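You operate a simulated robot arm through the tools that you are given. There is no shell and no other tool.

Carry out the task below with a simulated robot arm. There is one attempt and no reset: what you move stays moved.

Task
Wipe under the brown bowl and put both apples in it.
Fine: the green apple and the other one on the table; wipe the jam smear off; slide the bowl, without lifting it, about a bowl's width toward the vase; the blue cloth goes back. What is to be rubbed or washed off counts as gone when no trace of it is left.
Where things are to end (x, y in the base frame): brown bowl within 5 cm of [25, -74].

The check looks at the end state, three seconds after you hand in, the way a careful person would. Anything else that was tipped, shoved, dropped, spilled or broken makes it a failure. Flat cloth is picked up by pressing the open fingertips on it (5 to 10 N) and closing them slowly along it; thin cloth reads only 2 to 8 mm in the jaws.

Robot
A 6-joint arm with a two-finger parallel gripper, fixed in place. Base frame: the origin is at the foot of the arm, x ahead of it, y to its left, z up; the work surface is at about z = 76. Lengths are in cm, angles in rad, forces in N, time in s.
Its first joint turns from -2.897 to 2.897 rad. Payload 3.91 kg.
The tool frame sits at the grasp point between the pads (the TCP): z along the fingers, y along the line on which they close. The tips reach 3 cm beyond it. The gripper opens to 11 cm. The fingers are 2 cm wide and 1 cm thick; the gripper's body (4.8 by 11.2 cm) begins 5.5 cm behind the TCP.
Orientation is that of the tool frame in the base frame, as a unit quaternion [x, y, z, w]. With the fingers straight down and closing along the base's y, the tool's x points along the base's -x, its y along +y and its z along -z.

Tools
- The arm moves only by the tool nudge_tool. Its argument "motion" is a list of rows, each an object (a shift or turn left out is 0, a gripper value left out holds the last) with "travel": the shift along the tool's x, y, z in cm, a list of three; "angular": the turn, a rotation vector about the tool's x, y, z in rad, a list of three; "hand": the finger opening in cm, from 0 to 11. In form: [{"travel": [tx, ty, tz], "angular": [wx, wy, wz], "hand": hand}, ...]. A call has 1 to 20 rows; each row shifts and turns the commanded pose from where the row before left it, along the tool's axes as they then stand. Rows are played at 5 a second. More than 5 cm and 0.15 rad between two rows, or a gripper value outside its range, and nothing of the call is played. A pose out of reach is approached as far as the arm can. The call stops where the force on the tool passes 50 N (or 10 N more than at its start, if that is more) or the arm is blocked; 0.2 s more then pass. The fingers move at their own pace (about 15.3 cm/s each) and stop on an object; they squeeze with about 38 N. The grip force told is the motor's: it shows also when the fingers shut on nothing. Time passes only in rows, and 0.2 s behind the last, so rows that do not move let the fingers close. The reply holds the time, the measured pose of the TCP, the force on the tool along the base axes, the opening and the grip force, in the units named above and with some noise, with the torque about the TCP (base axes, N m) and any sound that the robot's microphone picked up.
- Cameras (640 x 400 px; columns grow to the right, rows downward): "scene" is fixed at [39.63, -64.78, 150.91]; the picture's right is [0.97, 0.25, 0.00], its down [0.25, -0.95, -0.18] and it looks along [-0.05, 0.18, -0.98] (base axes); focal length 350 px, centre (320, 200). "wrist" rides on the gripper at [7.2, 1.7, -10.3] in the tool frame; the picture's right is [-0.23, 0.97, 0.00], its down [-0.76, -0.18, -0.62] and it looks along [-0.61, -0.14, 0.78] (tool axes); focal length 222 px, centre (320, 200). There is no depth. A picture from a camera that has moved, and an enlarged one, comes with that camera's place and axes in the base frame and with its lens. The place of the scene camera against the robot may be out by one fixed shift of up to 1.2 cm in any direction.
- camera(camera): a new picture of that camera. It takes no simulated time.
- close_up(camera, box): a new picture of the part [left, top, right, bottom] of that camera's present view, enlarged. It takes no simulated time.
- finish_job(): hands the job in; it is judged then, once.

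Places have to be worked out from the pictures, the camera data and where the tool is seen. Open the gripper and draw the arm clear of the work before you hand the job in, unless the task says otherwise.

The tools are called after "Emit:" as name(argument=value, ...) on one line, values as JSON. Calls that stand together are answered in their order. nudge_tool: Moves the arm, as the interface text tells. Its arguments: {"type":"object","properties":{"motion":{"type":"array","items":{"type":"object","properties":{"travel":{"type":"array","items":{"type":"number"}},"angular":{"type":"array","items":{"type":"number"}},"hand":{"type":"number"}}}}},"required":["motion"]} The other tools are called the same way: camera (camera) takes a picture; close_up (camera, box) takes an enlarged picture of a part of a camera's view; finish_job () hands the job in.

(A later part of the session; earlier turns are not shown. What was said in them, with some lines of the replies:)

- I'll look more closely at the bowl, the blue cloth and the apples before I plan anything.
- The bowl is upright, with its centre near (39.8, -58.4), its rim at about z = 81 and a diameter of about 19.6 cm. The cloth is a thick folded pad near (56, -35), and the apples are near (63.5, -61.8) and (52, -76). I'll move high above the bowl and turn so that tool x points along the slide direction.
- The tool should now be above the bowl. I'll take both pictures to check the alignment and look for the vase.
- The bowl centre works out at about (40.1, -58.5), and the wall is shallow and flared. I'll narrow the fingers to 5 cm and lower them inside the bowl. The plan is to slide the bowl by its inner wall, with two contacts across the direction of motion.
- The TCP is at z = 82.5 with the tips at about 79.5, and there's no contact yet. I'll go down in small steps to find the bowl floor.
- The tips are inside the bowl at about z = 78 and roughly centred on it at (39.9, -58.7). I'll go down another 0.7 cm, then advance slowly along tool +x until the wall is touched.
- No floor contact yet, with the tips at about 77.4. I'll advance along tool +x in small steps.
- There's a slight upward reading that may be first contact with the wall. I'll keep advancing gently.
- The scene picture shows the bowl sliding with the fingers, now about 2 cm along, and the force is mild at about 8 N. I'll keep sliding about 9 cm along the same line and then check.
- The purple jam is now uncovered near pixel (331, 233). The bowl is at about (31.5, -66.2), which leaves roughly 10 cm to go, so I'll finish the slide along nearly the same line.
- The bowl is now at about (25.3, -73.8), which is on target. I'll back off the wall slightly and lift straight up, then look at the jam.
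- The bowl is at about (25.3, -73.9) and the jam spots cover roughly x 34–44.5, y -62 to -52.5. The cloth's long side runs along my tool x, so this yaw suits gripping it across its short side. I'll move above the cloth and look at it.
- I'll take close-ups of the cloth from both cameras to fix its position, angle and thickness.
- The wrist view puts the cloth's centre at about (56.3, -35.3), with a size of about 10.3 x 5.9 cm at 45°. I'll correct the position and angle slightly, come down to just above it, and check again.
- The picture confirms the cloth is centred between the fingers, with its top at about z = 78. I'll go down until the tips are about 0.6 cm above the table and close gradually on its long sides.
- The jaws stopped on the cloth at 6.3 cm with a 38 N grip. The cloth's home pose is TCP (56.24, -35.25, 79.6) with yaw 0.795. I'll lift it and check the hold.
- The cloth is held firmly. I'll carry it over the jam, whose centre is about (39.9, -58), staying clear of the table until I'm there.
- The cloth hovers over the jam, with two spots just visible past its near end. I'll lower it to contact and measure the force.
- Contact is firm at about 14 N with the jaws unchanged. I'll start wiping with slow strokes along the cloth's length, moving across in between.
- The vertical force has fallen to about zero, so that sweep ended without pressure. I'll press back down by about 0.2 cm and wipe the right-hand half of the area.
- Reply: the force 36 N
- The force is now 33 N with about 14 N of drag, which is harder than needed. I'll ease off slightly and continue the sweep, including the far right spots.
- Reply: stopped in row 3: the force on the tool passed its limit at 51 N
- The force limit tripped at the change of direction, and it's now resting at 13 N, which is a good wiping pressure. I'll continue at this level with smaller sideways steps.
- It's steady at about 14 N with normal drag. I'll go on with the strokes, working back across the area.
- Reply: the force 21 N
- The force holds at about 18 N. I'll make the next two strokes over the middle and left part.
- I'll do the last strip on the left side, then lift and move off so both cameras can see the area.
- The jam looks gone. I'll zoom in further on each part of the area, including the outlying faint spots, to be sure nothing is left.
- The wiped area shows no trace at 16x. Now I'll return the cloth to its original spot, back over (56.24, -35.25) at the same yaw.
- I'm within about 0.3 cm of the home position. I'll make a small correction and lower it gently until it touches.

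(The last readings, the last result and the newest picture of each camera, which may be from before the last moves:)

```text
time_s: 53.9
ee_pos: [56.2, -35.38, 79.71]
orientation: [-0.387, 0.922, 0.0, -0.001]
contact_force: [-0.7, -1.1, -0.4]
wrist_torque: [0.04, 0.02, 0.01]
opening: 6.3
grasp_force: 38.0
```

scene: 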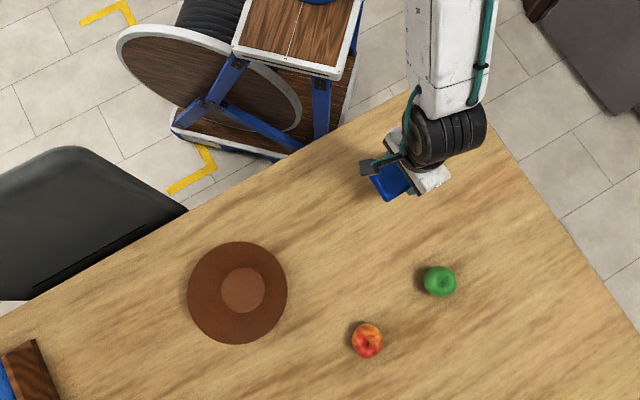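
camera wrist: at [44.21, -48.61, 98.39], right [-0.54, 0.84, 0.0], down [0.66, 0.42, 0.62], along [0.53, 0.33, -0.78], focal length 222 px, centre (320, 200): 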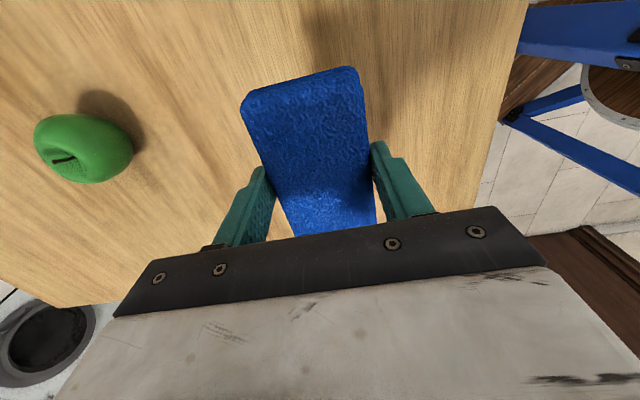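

There's no contact yet at z = 79.71. I'll creep down a little further before releasing.

Emit:
nudge_tool(motion=[{"travel": [0, 0, 0.06]}, {"travel": [0, 0, 0.06]}, {"travel": [0, 0, 0]}])

```text
time_s: 54.7
ee_pos: [56.08, -35.37, 79.5]
orientation: [-0.387, 0.922, -0.001, -0.001]
contact_force: [-2.0, 1.7, 10.0]
wrist_torque: [0.2, 0.19, 0.02]
opening: 6.29
grasp_force: 37.9
```

The cloth is pressed on the table with 10 N. I'll ease up a hair, open the jaws slowly, and then lift away.

Emit:
nudge_tool(motion=[{"travel": [0, 0, -0.05]}, {"hand": 6.6}, {"hand": 7.2}, {"hand": 8.2}, {"hand": 9.5}, {"hand": 10.5}, {"travel": [0, 0, -1]}, {"travel": [0, 0, -2]}, {"travel": [0, 0, -4]}, {"travel": [0, 0, -4.5]}, {"travel": [0, 0, -4.5]}, {"travel": [0, 0, 0]}])

Emit:
camera(camera="wrist")

Emit:
camera(camera="scene")

```text
time_s: 57.3
ee_pos: [56.07, -35.71, 95.75]
orientation: [-0.386, 0.922, 0.0, 0.0]
contact_force: [0.6, -0.7, 0.7]
wrist_torque: [0.01, -0.01, 0.03]
opening: 10.51
grasp_force: 0.1
```

```text
taken
camera wrist: at [49.68, -39.57, 106.21], right [-0.54, 0.84, 0.0], down [0.66, 0.42, 0.62], along [0.53, 0.33, -0.78], focal length 222 px, centre (320, 200)
```

wrist: 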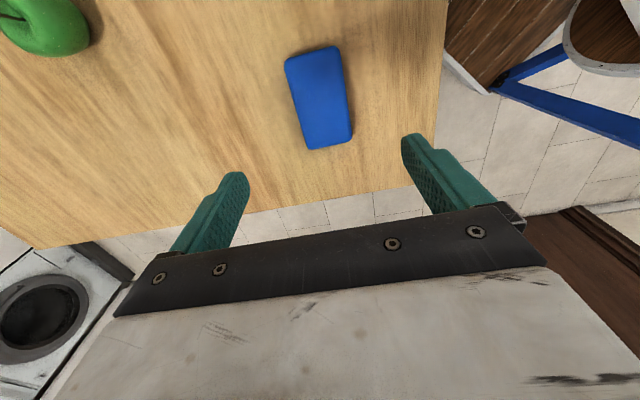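

```text
taken
```

scene: 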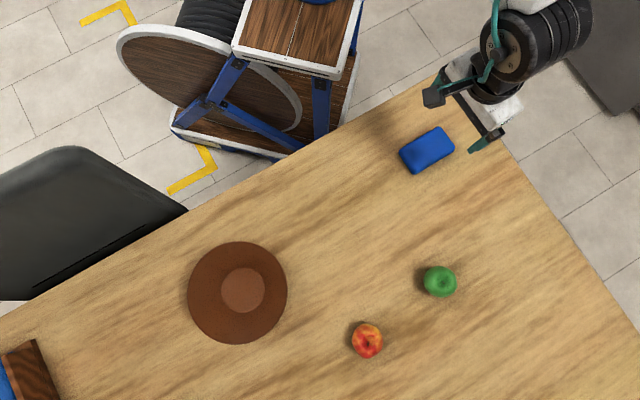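

The cloth is back at the same pixels it started from. Next I'll move above the green apple near (63.9, -62.2), staying high.

Emit:
nudge_tool(motion=[{"travel": [2.24, -4.02, 0]}, {"travel": [2.24, -4.02, 0]}, {"travel": [2.24, -4.02, 0]}, {"travel": [2.24, -4.02, 0]}, {"travel": [2.24, -4.02, 0]}, {"travel": [2.24, -4.02, 0]}, {"travel": [0, 0, 3]}, {"travel": [0, 0, 0]}])

Emit:
camera(camera="wrist")

Emit:
camera(camera="scene")

```text
time_s: 59.1
ee_pos: [64.04, -61.92, 92.68]
orientation: [-0.387, 0.922, 0.0, 0.0]
contact_force: [-0.3, 0.5, 1.0]
wrist_torque: [-0.01, -0.02, 0.01]
opening: 10.53
grasp_force: 0.1
```

```text
taken
camera wrist: at [57.6, -65.96, 103.16], right [-0.54, 0.84, 0.0], down [0.66, 0.42, 0.62], along [0.53, 0.33, -0.78], focal length 222 px, centre (320, 200)
```

wrist: 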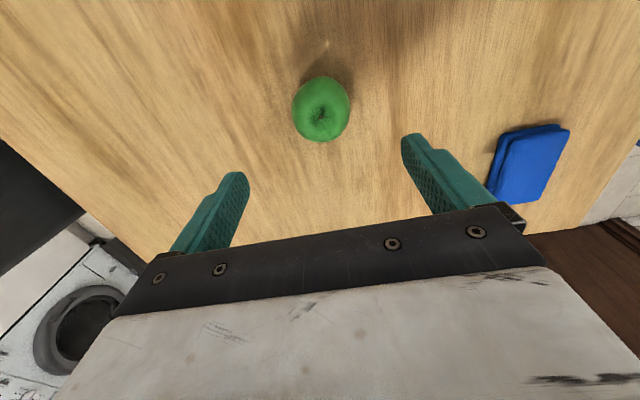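

```text
taken
```

scene: 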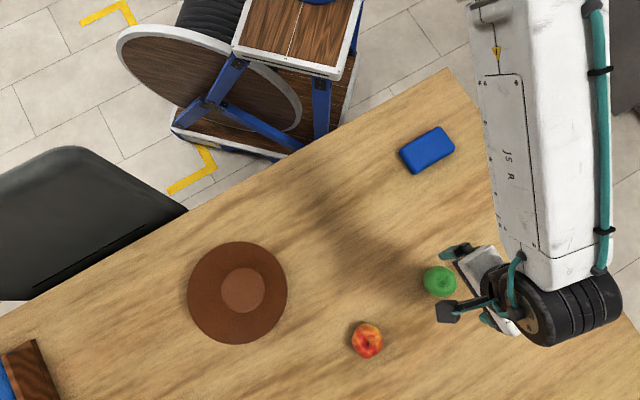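

The wrist view puts the green apple's centre at about (63.6, -62.2) with a diameter of about 6.2 cm. I'll adjust by 0.5 cm, lower around it so the tips end about 1 cm above the table, and close slowly.

Emit:
nudge_tool(motion=[{"travel": [0.45, 0.08, 0]}, {"travel": [0, 0, 3]}, {"travel": [0, 0, 3]}, {"travel": [0, 0, 3]}, {"travel": [0, 0, 2]}, {"travel": [0, 0, 1]}, {"travel": [0, 0, 0.5]}, {"travel": [0, 0, 0]}])

Emit:
camera(camera="wrist")

```text
time_s: 60.9
ee_pos: [63.56, -62.44, 80.14]
orientation: [-0.386, 0.922, 0.0, 0.0]
contact_force: [-0.6, 0.2, 0.9]
wrist_torque: [-0.01, 0.0, 0.0]
opening: 10.51
grasp_force: 0.1
```

```text
taken
camera wrist: at [57.17, -66.3, 90.59], right [-0.54, 0.84, 0.0], down [0.66, 0.42, 0.62], along [0.53, 0.33, -0.78], focal length 222 px, centre (320, 200)
```

wrist: 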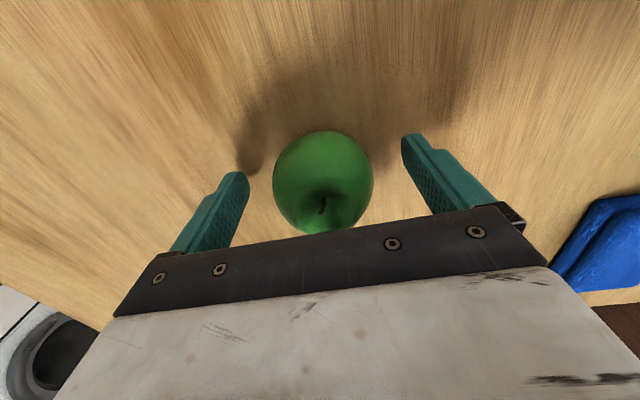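

The apple sits centred between the fingers. I'll close on it gradually.

Emit:
nudge_tool(motion=[{"travel": [0, 0.2, 0], "hand": 9}, {"hand": 8}, {"hand": 7.2}, {"hand": 6.8}, {"hand": 6.4}, {"hand": 6.0}, {"hand": 5.5}, {"hand": 5}, {"hand": 5}])

```text
time_s: 62.9
ee_pos: [63.41, -62.16, 80.06]
orientation: [-0.387, 0.922, 0.0, -0.001]
contact_force: [0.5, -1.2, 1.0]
wrist_torque: [-0.05, -0.01, -0.02]
opening: 6.15
grasp_force: 38.3
```

The grip holds at 6.15 cm. I'll lift and check that the apple comes along.

Emit:
nudge_tool(motion=[{"travel": [0, 0, -0.6]}, {"travel": [0, 0, -1.5]}, {"travel": [0, 0, -3]}, {"travel": [0, 0, -4]}, {"travel": [0, 0, -4]}, {"travel": [0, 0, 0]}])

Emit:
camera(camera="wrist")

```text
time_s: 64.3
ee_pos: [63.48, -61.87, 93.36]
orientation: [-0.387, 0.922, -0.001, -0.001]
contact_force: [-0.9, -0.1, -1.2]
wrist_torque: [0.01, 0.03, -0.01]
opening: 6.15
grasp_force: 38.0
```

```text
taken
camera wrist: at [57.13, -65.89, 103.8], right [-0.54, 0.84, 0.0], down [0.66, 0.42, 0.62], along [0.53, 0.33, -0.78], focal length 222 px, centre (320, 200)
```

wrist: 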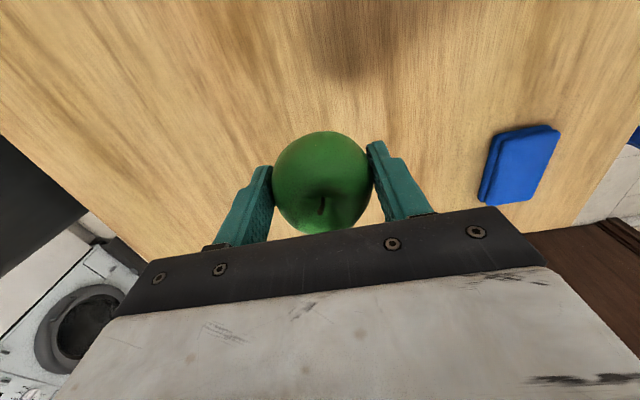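

The apple is held. I'll carry it over to the bowl at about z = 93.

Emit:
nudge_tool(motion=[{"travel": [4.29, 2.03, 0]}, {"travel": [4.29, 2.03, 0]}, {"travel": [4.29, 2.03, 0]}, {"travel": [4.29, 2.03, 0]}, {"travel": [4.29, 2.03, 0]}, {"travel": [4.29, 2.03, 0]}, {"travel": [4.29, 2.03, 0]}, {"travel": [4.29, 2.03, 0]}, {"travel": [4.25, 2.03, 0]}, {"travel": [0, 0, 0]}])

Emit:
camera(camera="wrist")

Emit:
camera(camera="scene")

```text
time_s: 66.5
ee_pos: [23.14, -76.88, 93.33]
orientation: [-0.387, 0.922, 0.0, -0.001]
contact_force: [-0.5, 0.0, -2.5]
wrist_torque: [-0.04, 0.01, 0.02]
opening: 6.14
grasp_force: 38.3
```

```text
taken
camera wrist: at [16.78, -80.87, 103.63], right [-0.54, 0.84, 0.0], down [0.66, 0.42, 0.62], along [0.53, 0.33, -0.78], focal length 222 px, centre (320, 200)
```

wrist: 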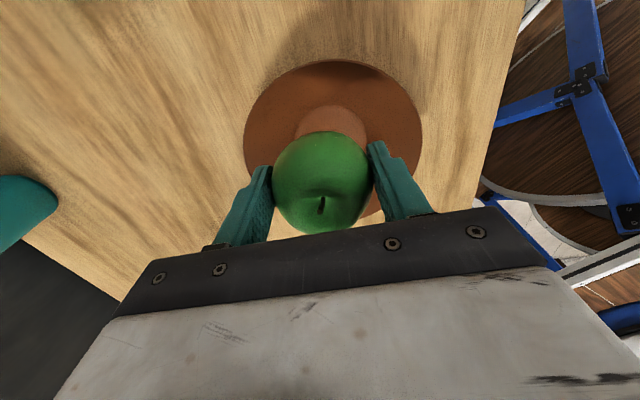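

```text
taken
```

scene: 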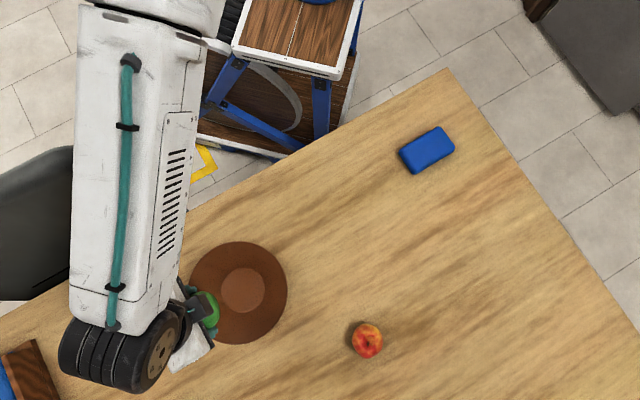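

The bowl centre refines to about (25.9, -74.0), and the apple hangs about 4 cm to the +x_t side of it. I'll shift back 0.8 cm and lower to just above the bowl floor.

Emit:
nudge_tool(motion=[{"travel": [-0.8, 0, 0]}, {"travel": [0, 0, 3]}, {"travel": [0, 0, 3]}, {"travel": [0, 0, 2.5]}, {"travel": [0, 0, 1.5]}, {"travel": [0, 0, 1]}, {"travel": [0, 0, 0.5]}, {"travel": [0, 0, 0]}])

Emit:
camera(camera="wrist")

```text
time_s: 68.3
ee_pos: [23.91, -76.42, 81.77]
orientation: [-0.386, 0.922, -0.001, -0.001]
contact_force: [-0.9, -0.9, 12.2]
wrist_torque: [-0.31, -0.08, 0.0]
opening: 6.17
grasp_force: 38.3
```

```text
taken
camera wrist: at [17.55, -80.3, 92.32], right [-0.54, 0.84, 0.0], down [0.66, 0.42, 0.62], along [0.53, 0.33, -0.78], focal length 222 px, centre (320, 200)
```

wrist: 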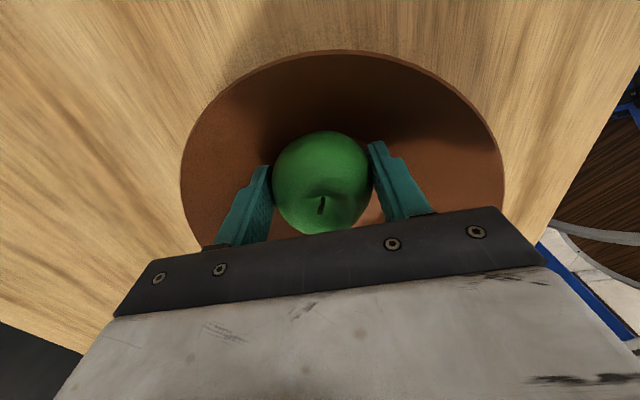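

There's 12 N of contact, and the torque places it toward the -y_t finger, so that tip is touching the bowl wall. The bowl centre lies about 0.55 cm further along +y_t, so I'll rise slightly, recentre and lower again.

Emit:
nudge_tool(motion=[{"travel": [0, 0, -0.6]}, {"travel": [-0.2, 0.3, 0]}, {"travel": [-0.2, 0.3, 0]}, {"travel": [0, 0, 0.3]}, {"travel": [0, 0, 0.2]}, {"travel": [0, 0, 0]}])

```text
time_s: 69.7
ee_pos: [23.86, -75.51, 81.97]
orientation: [-0.387, 0.922, -0.001, 0.0]
contact_force: [0.9, -1.0, 2.4]
wrist_torque: [0.09, 0.07, 0.0]
opening: 6.14
grasp_force: 37.6
```

Only about 2 N of contact remains, so the tips are just brushing the wall and the apple's bottom is within about 1 cm of the floor. I'll rise 0.2 cm, open a crack to let the apple settle, then rise and open further.

Emit:
nudge_tool(motion=[{"travel": [0, 0, -0.15]}, {"hand": 6.35}, {"hand": 6.55}, {"hand": 6.7}, {"travel": [0, 0, -0.5], "hand": 6.9}, {"travel": [0, 0, -0.6], "hand": 7.3}, {"travel": [0, 0, -0.8], "hand": 7.8}, {"travel": [0, 0, 0]}])

Emit:
camera(camera="wrist")

```text
time_s: 71.5
ee_pos: [23.83, -75.58, 83.88]
orientation: [-0.387, 0.922, 0.0, -0.001]
contact_force: [0.3, -0.3, 0.5]
wrist_torque: [0.02, -0.01, 0.0]
opening: 7.78
grasp_force: 0.0
```

```text
taken
camera wrist: at [17.45, -79.48, 94.35], right [-0.54, 0.84, 0.0], down [0.66, 0.42, 0.62], along [0.53, 0.33, -0.78], focal length 222 px, centre (320, 200)
```

wrist: 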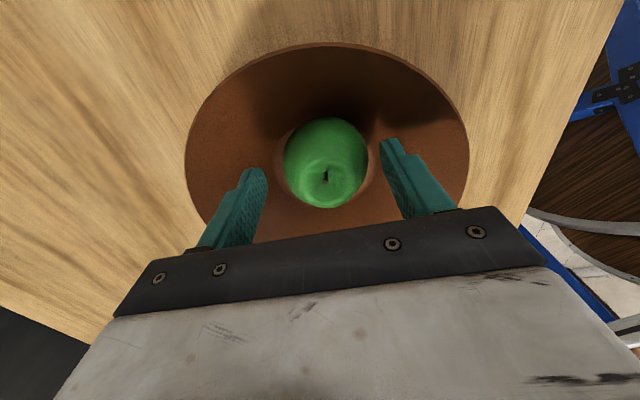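

The apple has settled into the bowl and the fingers are clear. I'll lift straight up and move aside for an unobstructed view.

Emit:
nudge_tool(motion=[{"travel": [0, 0, -2.5]}, {"travel": [0, 0, -4]}, {"travel": [0, 0, -4]}, {"travel": [-4, -2, 0]}, {"travel": [-4, -2.5, 0]}, {"travel": [-3, -3.8, 0]}, {"travel": [-3, -3.8, 0]}, {"travel": [-2, -3.5, 0], "hand": 10.5}, {"travel": [0, 0, 0]}])

Emit:
camera(camera="scene")

Emit:
close_up(camera="scene", box=[180, 230, 300, 350])

Emit:
camera(camera="wrist")

```text
time_s: 73.5
ee_pos: [46.1, -74.95, 94.41]
orientation: [-0.386, 0.922, 0.0, -0.001]
contact_force: [-0.8, 0.3, -0.3]
wrist_torque: [0.0, -0.03, 0.0]
opening: 10.51
grasp_force: 0.1
```

```text
taken
```

scene: 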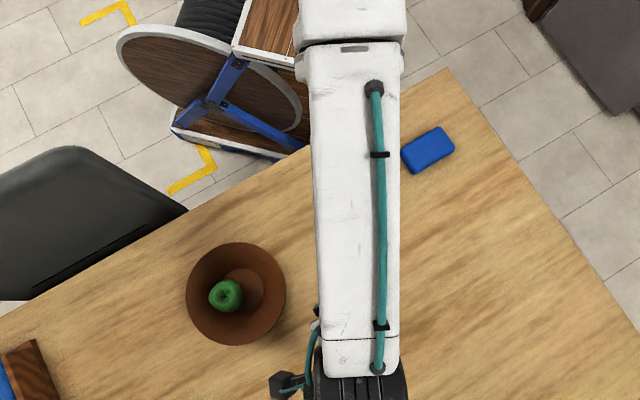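

```text
3.33 times, centred on (240, 290) of scene
camera zoom: at [39.63, -64.78, 150.91], right [0.97, 0.25, 0.0], down [0.25, -0.95, -0.18], along [-0.05, 0.18, -0.98], focal length 1166 px, centre (587, -100)
```

zoom: 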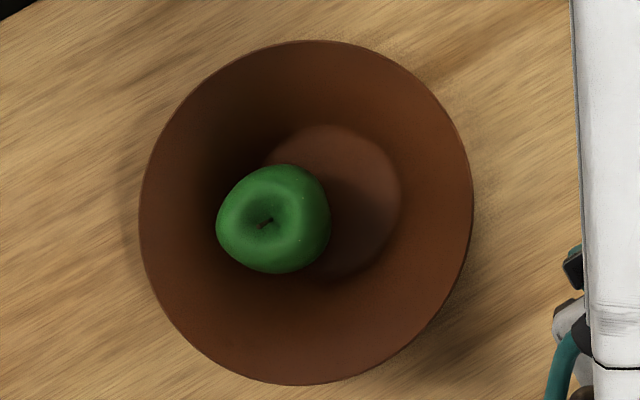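

```text
taken
camera wrist: at [39.78, -78.89, 104.95], right [-0.54, 0.84, 0.0], down [0.66, 0.42, 0.62], along [0.53, 0.33, -0.78], focal length 222 px, centre (320, 200)
```

wrist: 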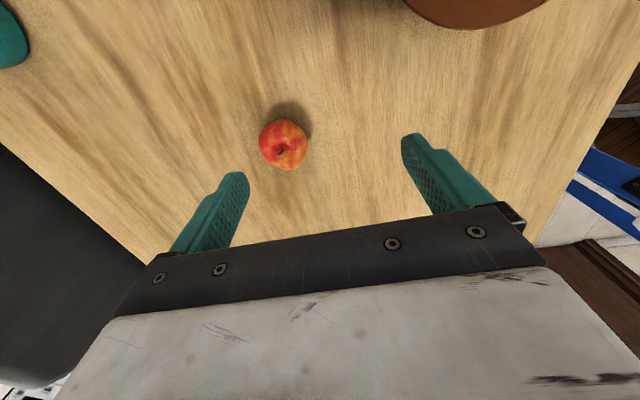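

The green apple rests in the bowl on one side at about (23.2, -75.3), and the bowl is still at about (25.2, -74.3). The red apple is at about (52.3, -76.5) from both cameras. I'll move over it and turn the jaws 0.36 rad so that, at placing, they close across the free side of the bowl.

Emit:
nudge_tool(motion=[{"travel": [-1.07, -1.85, 0]}, {"travel": [-1.07, -1.85, 0]}, {"travel": [-1.07, -1.85, 0]}, {"angular": [0, 0, 0.121]}, {"angular": [0, 0, 0.121]}, {"angular": [0, 0, 0.121]}, {"travel": [0, 0, 2.5]}, {"travel": [0, 0, 0]}])

Emit:
camera(camera="wrist")

Emit:
camera(camera="scene")

```text
time_s: 75.3
ee_pos: [52.36, -76.81, 92.01]
orientation: [-0.214, 0.977, -0.001, 0.0]
contact_force: [-0.1, -0.2, -0.2]
wrist_torque: [0.03, 0.0, -0.03]
opening: 10.52
grasp_force: 0.0
```

```text
taken
camera wrist: at [44.98, -78.16, 102.39], right [-0.2, 0.98, 0.0], down [0.77, 0.16, 0.62], along [0.61, 0.12, -0.78], focal length 222 px, centre (320, 200)
```

wrist: 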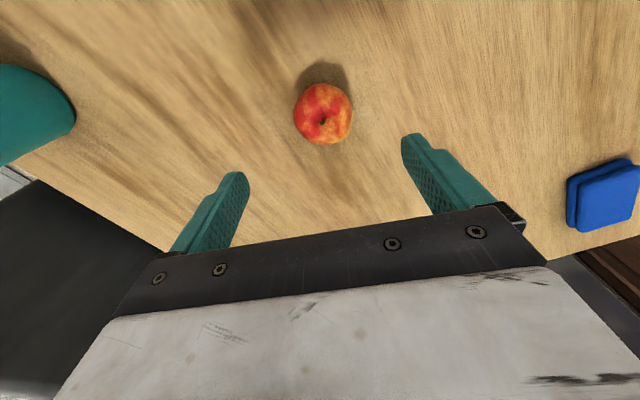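

```text
taken
```

scene: 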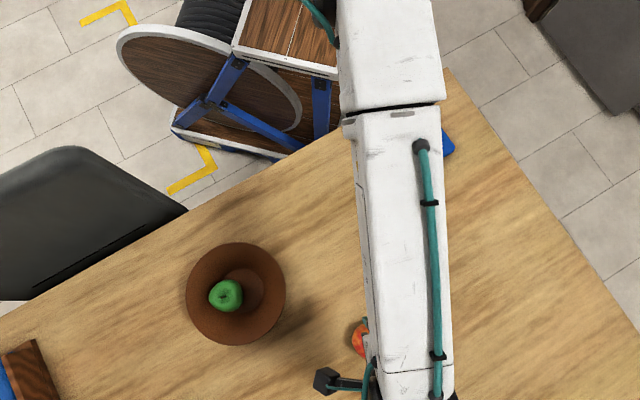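

The red apple is centred at about (52.1, -76.55). I'll nudge 0.3 cm, lower to about z = 80.5 around it, and check.

Emit:
nudge_tool(motion=[{"travel": [0.1, 0.3, 0]}, {"travel": [0, 0, 3]}, {"travel": [0, 0, 3]}, {"travel": [0, 0, 2.8]}, {"travel": [0, 0, 1.5]}, {"travel": [0, 0, 0.9]}, {"travel": [0, 0, 0.3]}, {"travel": [0, 0, 0]}])

Emit:
camera(camera="wrist")

```text
time_s: 77.1
ee_pos: [52.11, -76.44, 80.21]
orientation: [-0.213, 0.977, -0.002, 0.0]
contact_force: [0.5, 0.4, 0.6]
wrist_torque: [0.03, -0.03, 0.03]
opening: 10.51
grasp_force: 0.1
```

```text
taken
camera wrist: at [44.75, -77.86, 90.77], right [-0.2, 0.98, 0.0], down [0.77, 0.16, 0.62], along [0.61, 0.12, -0.78], focal length 222 px, centre (320, 200)
```

wrist: 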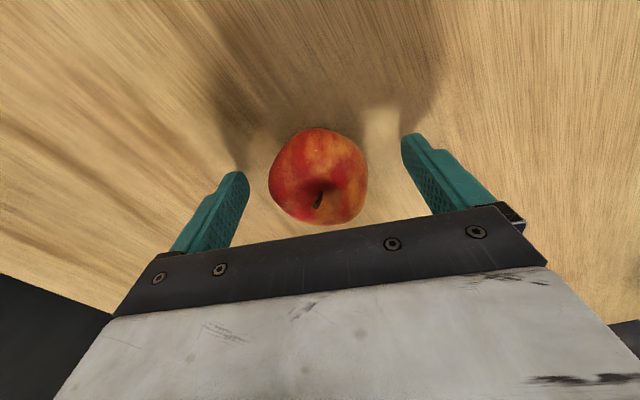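

It's well centred, so I'll close gradually on the red apple and lift it.

Emit:
nudge_tool(motion=[{"travel": [0.1, -0.1, -0.2], "hand": 9}, {"hand": 8}, {"hand": 7.2}, {"hand": 6.8}, {"hand": 6.4}, {"hand": 6.0}, {"hand": 5.5}, {"hand": 5}, {"hand": 5}])

Emit:
nudge_tool(motion=[{"travel": [0, 0, -0.6]}, {"travel": [0, 0, -1.5]}, {"travel": [0, 0, -3]}, {"travel": [0, 0, -4.5]}, {"travel": [0, 0, -4.5]}, {"travel": [0, 0, 0]}])

Emit:
camera(camera="wrist")

```text
time_s: 79.1
ee_pos: [52.03, -76.53, 80.44]
orientation: [-0.214, 0.977, 0.0, 0.0]
contact_force: [1.2, 1.0, 0.3]
wrist_torque: [-0.01, 0.01, 0.04]
opening: 5.73
grasp_force: 38.1
```

```text
time_s: 80.5
ee_pos: [52.21, -76.8, 94.43]
orientation: [-0.214, 0.977, -0.001, 0.0]
contact_force: [0.5, -0.2, -0.1]
wrist_torque: [0.01, -0.01, -0.01]
opening: 5.78
grasp_force: 38.3
```

```text
taken
camera wrist: at [44.75, -78.17, 104.96], right [-0.2, 0.98, 0.0], down [0.77, 0.16, 0.62], along [0.61, 0.12, -0.78], focal length 222 px, centre (320, 200)
```

wrist: 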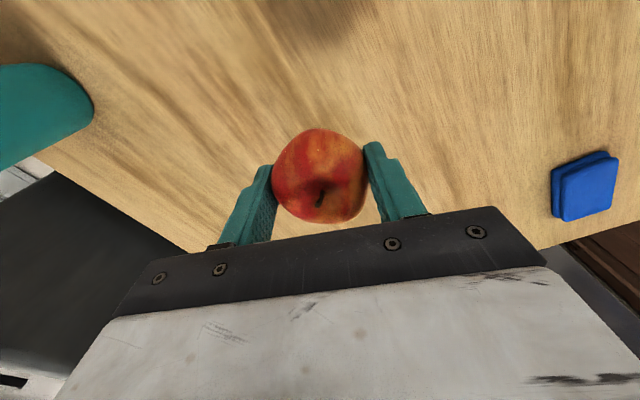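

The red apple is held at 5.75 cm with its bottom about 4.4 cm below the TCP. I'll carry it above the free side of the bowl and look.

Emit:
nudge_tool(motion=[{"travel": [3.8, 2.7, 0]}, {"travel": [3.8, 2.7, 0]}, {"travel": [3.8, 2.7, 0]}, {"travel": [3.8, 2.7, 0]}, {"travel": [3.8, 2.7, 0]}, {"travel": [0, 0, 0]}])

Emit:
camera(camera="wrist")

Emit:
camera(camera="scene")

```text
time_s: 81.9
ee_pos: [29.12, -72.27, 94.81]
orientation: [-0.214, 0.977, 0.0, 0.001]
contact_force: [0.3, -0.5, -0.7]
wrist_torque: [-0.01, 0.01, 0.01]
opening: 5.74
grasp_force: 37.5
```

```text
taken
camera wrist: at [21.82, -73.56, 105.32], right [-0.2, 0.98, 0.0], down [0.77, 0.16, 0.62], along [0.61, 0.12, -0.78], focal length 222 px, centre (320, 200)
```

wrist: 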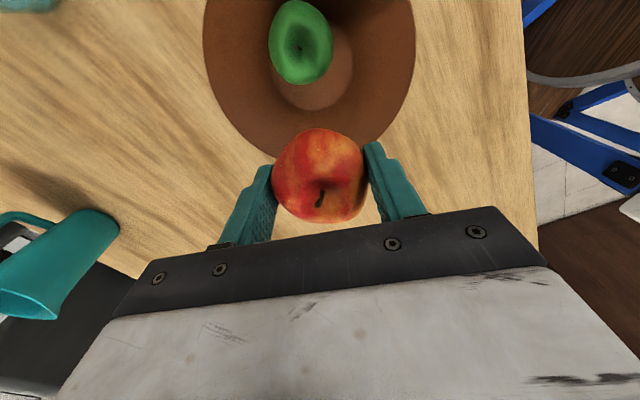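

```text
taken
```

scene: 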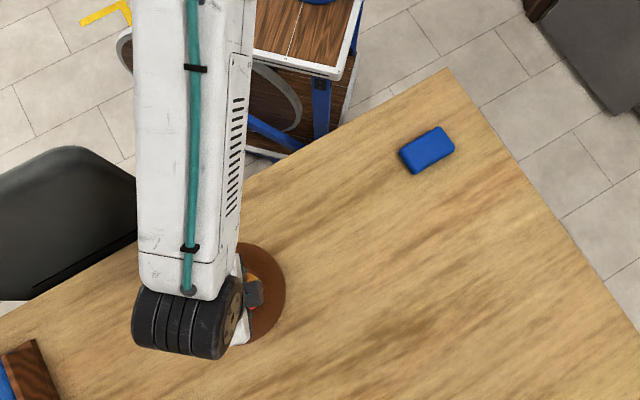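

Both apples and the bowl are visible. The green one is at about (23.4, -75.3) and the bowl centre at about (25.5, -73.9). The red one hangs 6.4 cm from the green, over the free side, so I'll lower straight down to just above contact.

Emit:
nudge_tool(motion=[{"travel": [0, 0, 3]}, {"travel": [0, 0, 3]}, {"travel": [0, 0, 2.5]}, {"travel": [0, 0, 1.5]}, {"travel": [0, 0, 0.8]}, {"travel": [0, 0, 0.5]}, {"travel": [0, 0, 0]}])

Emit:
camera(camera="wrist")

```text
time_s: 83.5
ee_pos: [29.24, -72.18, 83.33]
orientation: [-0.214, 0.977, 0.001, 0.0]
contact_force: [0.9, 0.1, -2.5]
wrist_torque: [-0.01, 0.01, -0.01]
opening: 5.73
grasp_force: 37.3
```

```text
taken
camera wrist: at [21.84, -73.59, 93.8], right [-0.2, 0.98, 0.0], down [0.77, 0.16, 0.62], along [0.61, 0.12, -0.78], focal length 222 px, centre (320, 200)
```

wrist: 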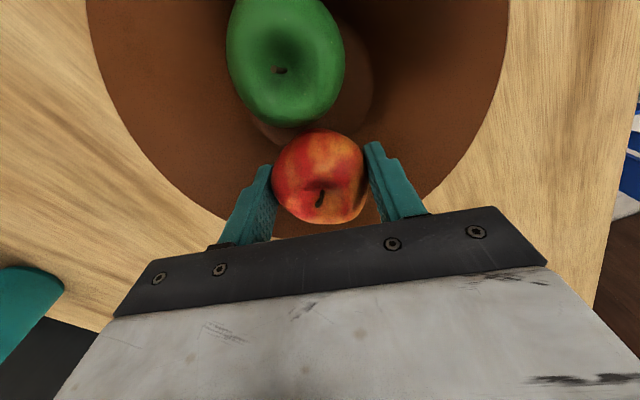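

There's no contact yet and the red apple clears the green one. I'll creep down in small steps until something touches.

Emit:
nudge_tool(motion=[{"travel": [0, 0, 0.2]}, {"travel": [0, 0, 0.2]}, {"travel": [0, 0, 0.2]}, {"travel": [0, 0, 0]}])

```text
time_s: 84.5
ee_pos: [29.13, -72.09, 82.86]
orientation: [-0.214, 0.977, -0.001, -0.001]
contact_force: [-2.9, -1.5, 4.8]
wrist_torque: [-0.07, 0.01, -0.01]
opening: 5.73
grasp_force: 38.2
```

The outer side now rests lightly on the bowl wall, with about 5 N pushing up and toward the bowl's centre. I'll release here by opening slightly, then rising while opening more.

Emit:
nudge_tool(motion=[{"travel": [0, 0, -0.1]}, {"hand": 5.95}, {"hand": 6.15}, {"hand": 6.35}, {"travel": [0, 0, -0.4], "hand": 6.5}, {"travel": [0, 0, -0.5], "hand": 6.8}, {"travel": [0, 0, -0.7], "hand": 7.2}, {"travel": [0, 0, -0.8], "hand": 7.6}, {"travel": [0, 0, 0]}])

Emit:
camera(camera="wrist")

```text
time_s: 86.5
ee_pos: [29.24, -72.23, 85.21]
orientation: [-0.214, 0.977, 0.0, 0.0]
contact_force: [-0.2, -0.4, -0.6]
wrist_torque: [0.05, -0.01, 0.01]
opening: 7.56
grasp_force: 0.1
```

```text
taken
camera wrist: at [21.86, -73.69, 95.69], right [-0.2, 0.98, 0.0], down [0.77, 0.16, 0.62], along [0.61, 0.12, -0.78], focal length 222 px, centre (320, 200)
```

wrist: 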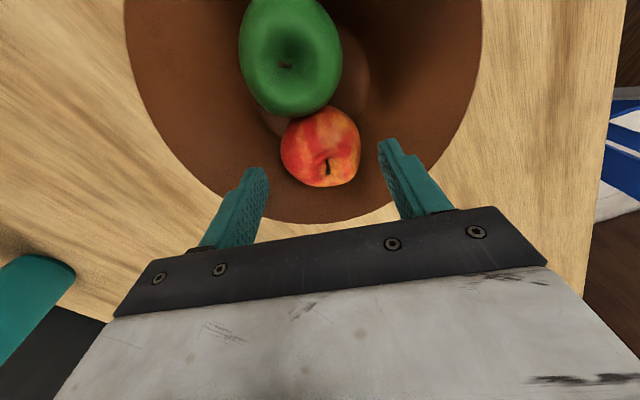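

The red apple rolled down against the green one, and both are in the bowl. I'll lift straight up and retreat well clear, toward the arm's starting area.

Emit:
nudge_tool(motion=[{"travel": [0, 0, -2.5]}, {"travel": [0, 0, -4]}, {"travel": [0, 0, -4.5]}, {"travel": [0, 0, -4.5]}, {"travel": [-1.5, 4, 0]}, {"travel": [-1.5, 4, 0]}, {"travel": [-1.5, 4, 0]}, {"travel": [-1, 4, 0], "hand": 10}, {"travel": [0, 4, 0]}, {"travel": [0, 4, 0]}, {"travel": [0, 4, 0]}, {"travel": [0, 0, 0]}])

Emit:
camera(camera="scene")

Emit:
close_up(camera="scene", box=[180, 230, 300, 350])

Emit:
camera(camera="wrist")

```text
time_s: 89.1
ee_pos: [22.64, -44.4, 100.7]
orientation: [-0.215, 0.977, 0.0, 0.0]
contact_force: [0.2, 0.2, 0.1]
wrist_torque: [0.02, 0.04, 0.01]
opening: 10.01
grasp_force: 0.1
```

```text
taken
```

scene: 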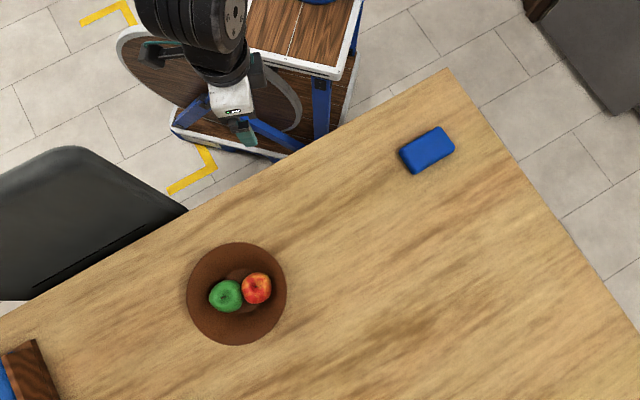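

```text
3.33 times, centred on (240, 290) of scene
camera zoom: at [39.63, -64.78, 150.91], right [0.97, 0.25, 0.0], down [0.25, -0.95, -0.18], along [-0.05, 0.18, -0.98], focal length 1166 px, centre (587, -100)
```

zoom: 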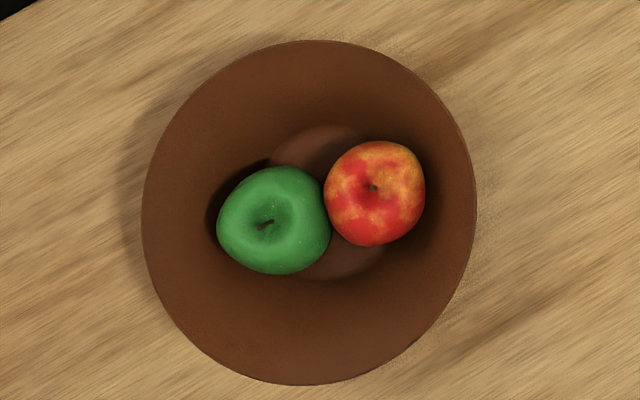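

```text
taken
camera wrist: at [15.23, -45.92, 111.25], right [-0.2, 0.98, 0.0], down [0.77, 0.16, 0.62], along [0.61, 0.12, -0.78], focal length 222 px, centre (320, 200)
```

wrist: 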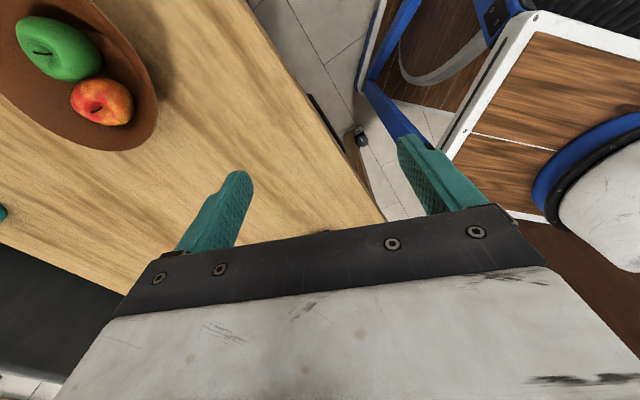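

Both apples are in the bowl, which is at about (25.3, -74.3). One last check of the wiped area, the slide path and the cloth before I hand in.

Emit:
close_up(camera="scene", box=[270, 190, 390, 270])

Emit:
close_up(camera="scene", box=[380, 110, 480, 190])

Emit:
close_up(camera="scene", box=[300, 205, 360, 250])

```text
5.00 times, centred on (330, 230) of scene
camera zoom: at [39.63, -64.78, 150.91], right [0.97, 0.25, 0.0], down [0.25, -0.95, -0.18], along [-0.05, 0.18, -0.98], focal length 1750 px, centre (270, 50)
```

zoom: 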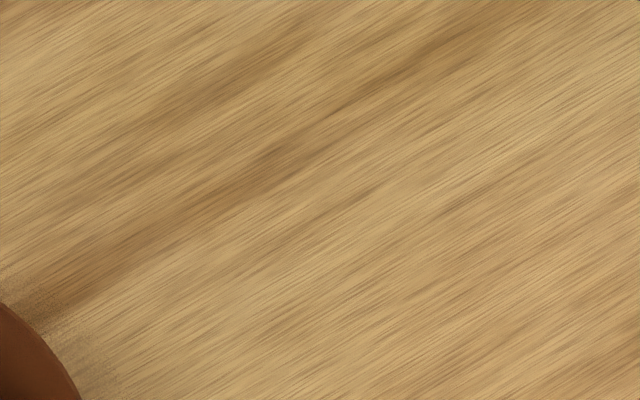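

```text
5.00 times, centred on (430, 150) of scene
camera zoom: at [39.63, -64.78, 150.91], right [0.97, 0.25, 0.0], down [0.25, -0.95, -0.18], along [-0.05, 0.18, -0.98], focal length 1750 px, centre (-230, 450)
```

zoom: 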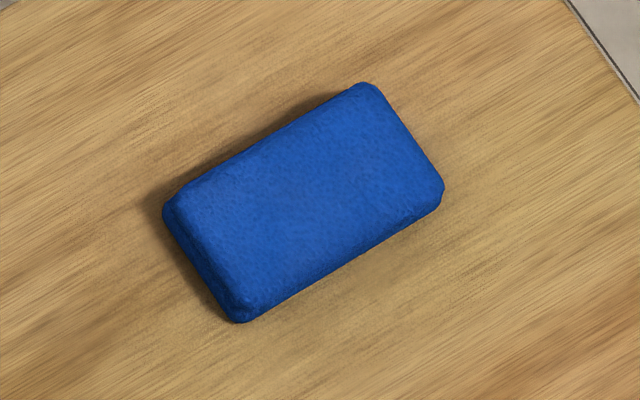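

```text
8.89 times, centred on (330, 228) of scene
camera zoom: at [39.63, -64.78, 150.91], right [0.97, 0.25, 0.0], down [0.25, -0.95, -0.18], along [-0.05, 0.18, -0.98], focal length 3110 px, centre (231, -44)
```

zoom: 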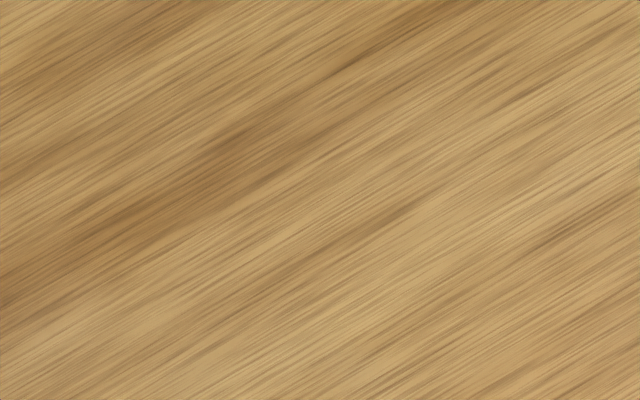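

The wiped area is clean, and the cloth is back within a few millimetres of its original spot. Both apples rest in the bowl on target, and the gripper is open and clear, so I'm handing in.

Emit:
finish_job()

```text
The job is handed in.
```

The job is done and handed in; I haven't seen the result of the check.

- **Bowl:** I slid it by its inner wall without lifting it. It ended at about (25.3, -74.3), well within 5 cm of the target.
- **Jam:** I wiped the smear off with the blue cloth. Enlarged pictures of the whole area show no trace left.
- **Cloth:** It is back within a few millimetres of where it started, at the same angle.
- **Apples:** The green and red apples both rest in the bowl. The red one rolled a short way down the wall against the green one when I released it.

Two contacts were firmer than I intended. While wiping, the force limit stopped one stroke at 51 N. A fingertip also pressed the bowl wall at about 12 N as I placed the green apple; around then the bowl shifted about 3 mm.

In the pictures nothing else was moved or tipped. The gripper is open and clear of the table.
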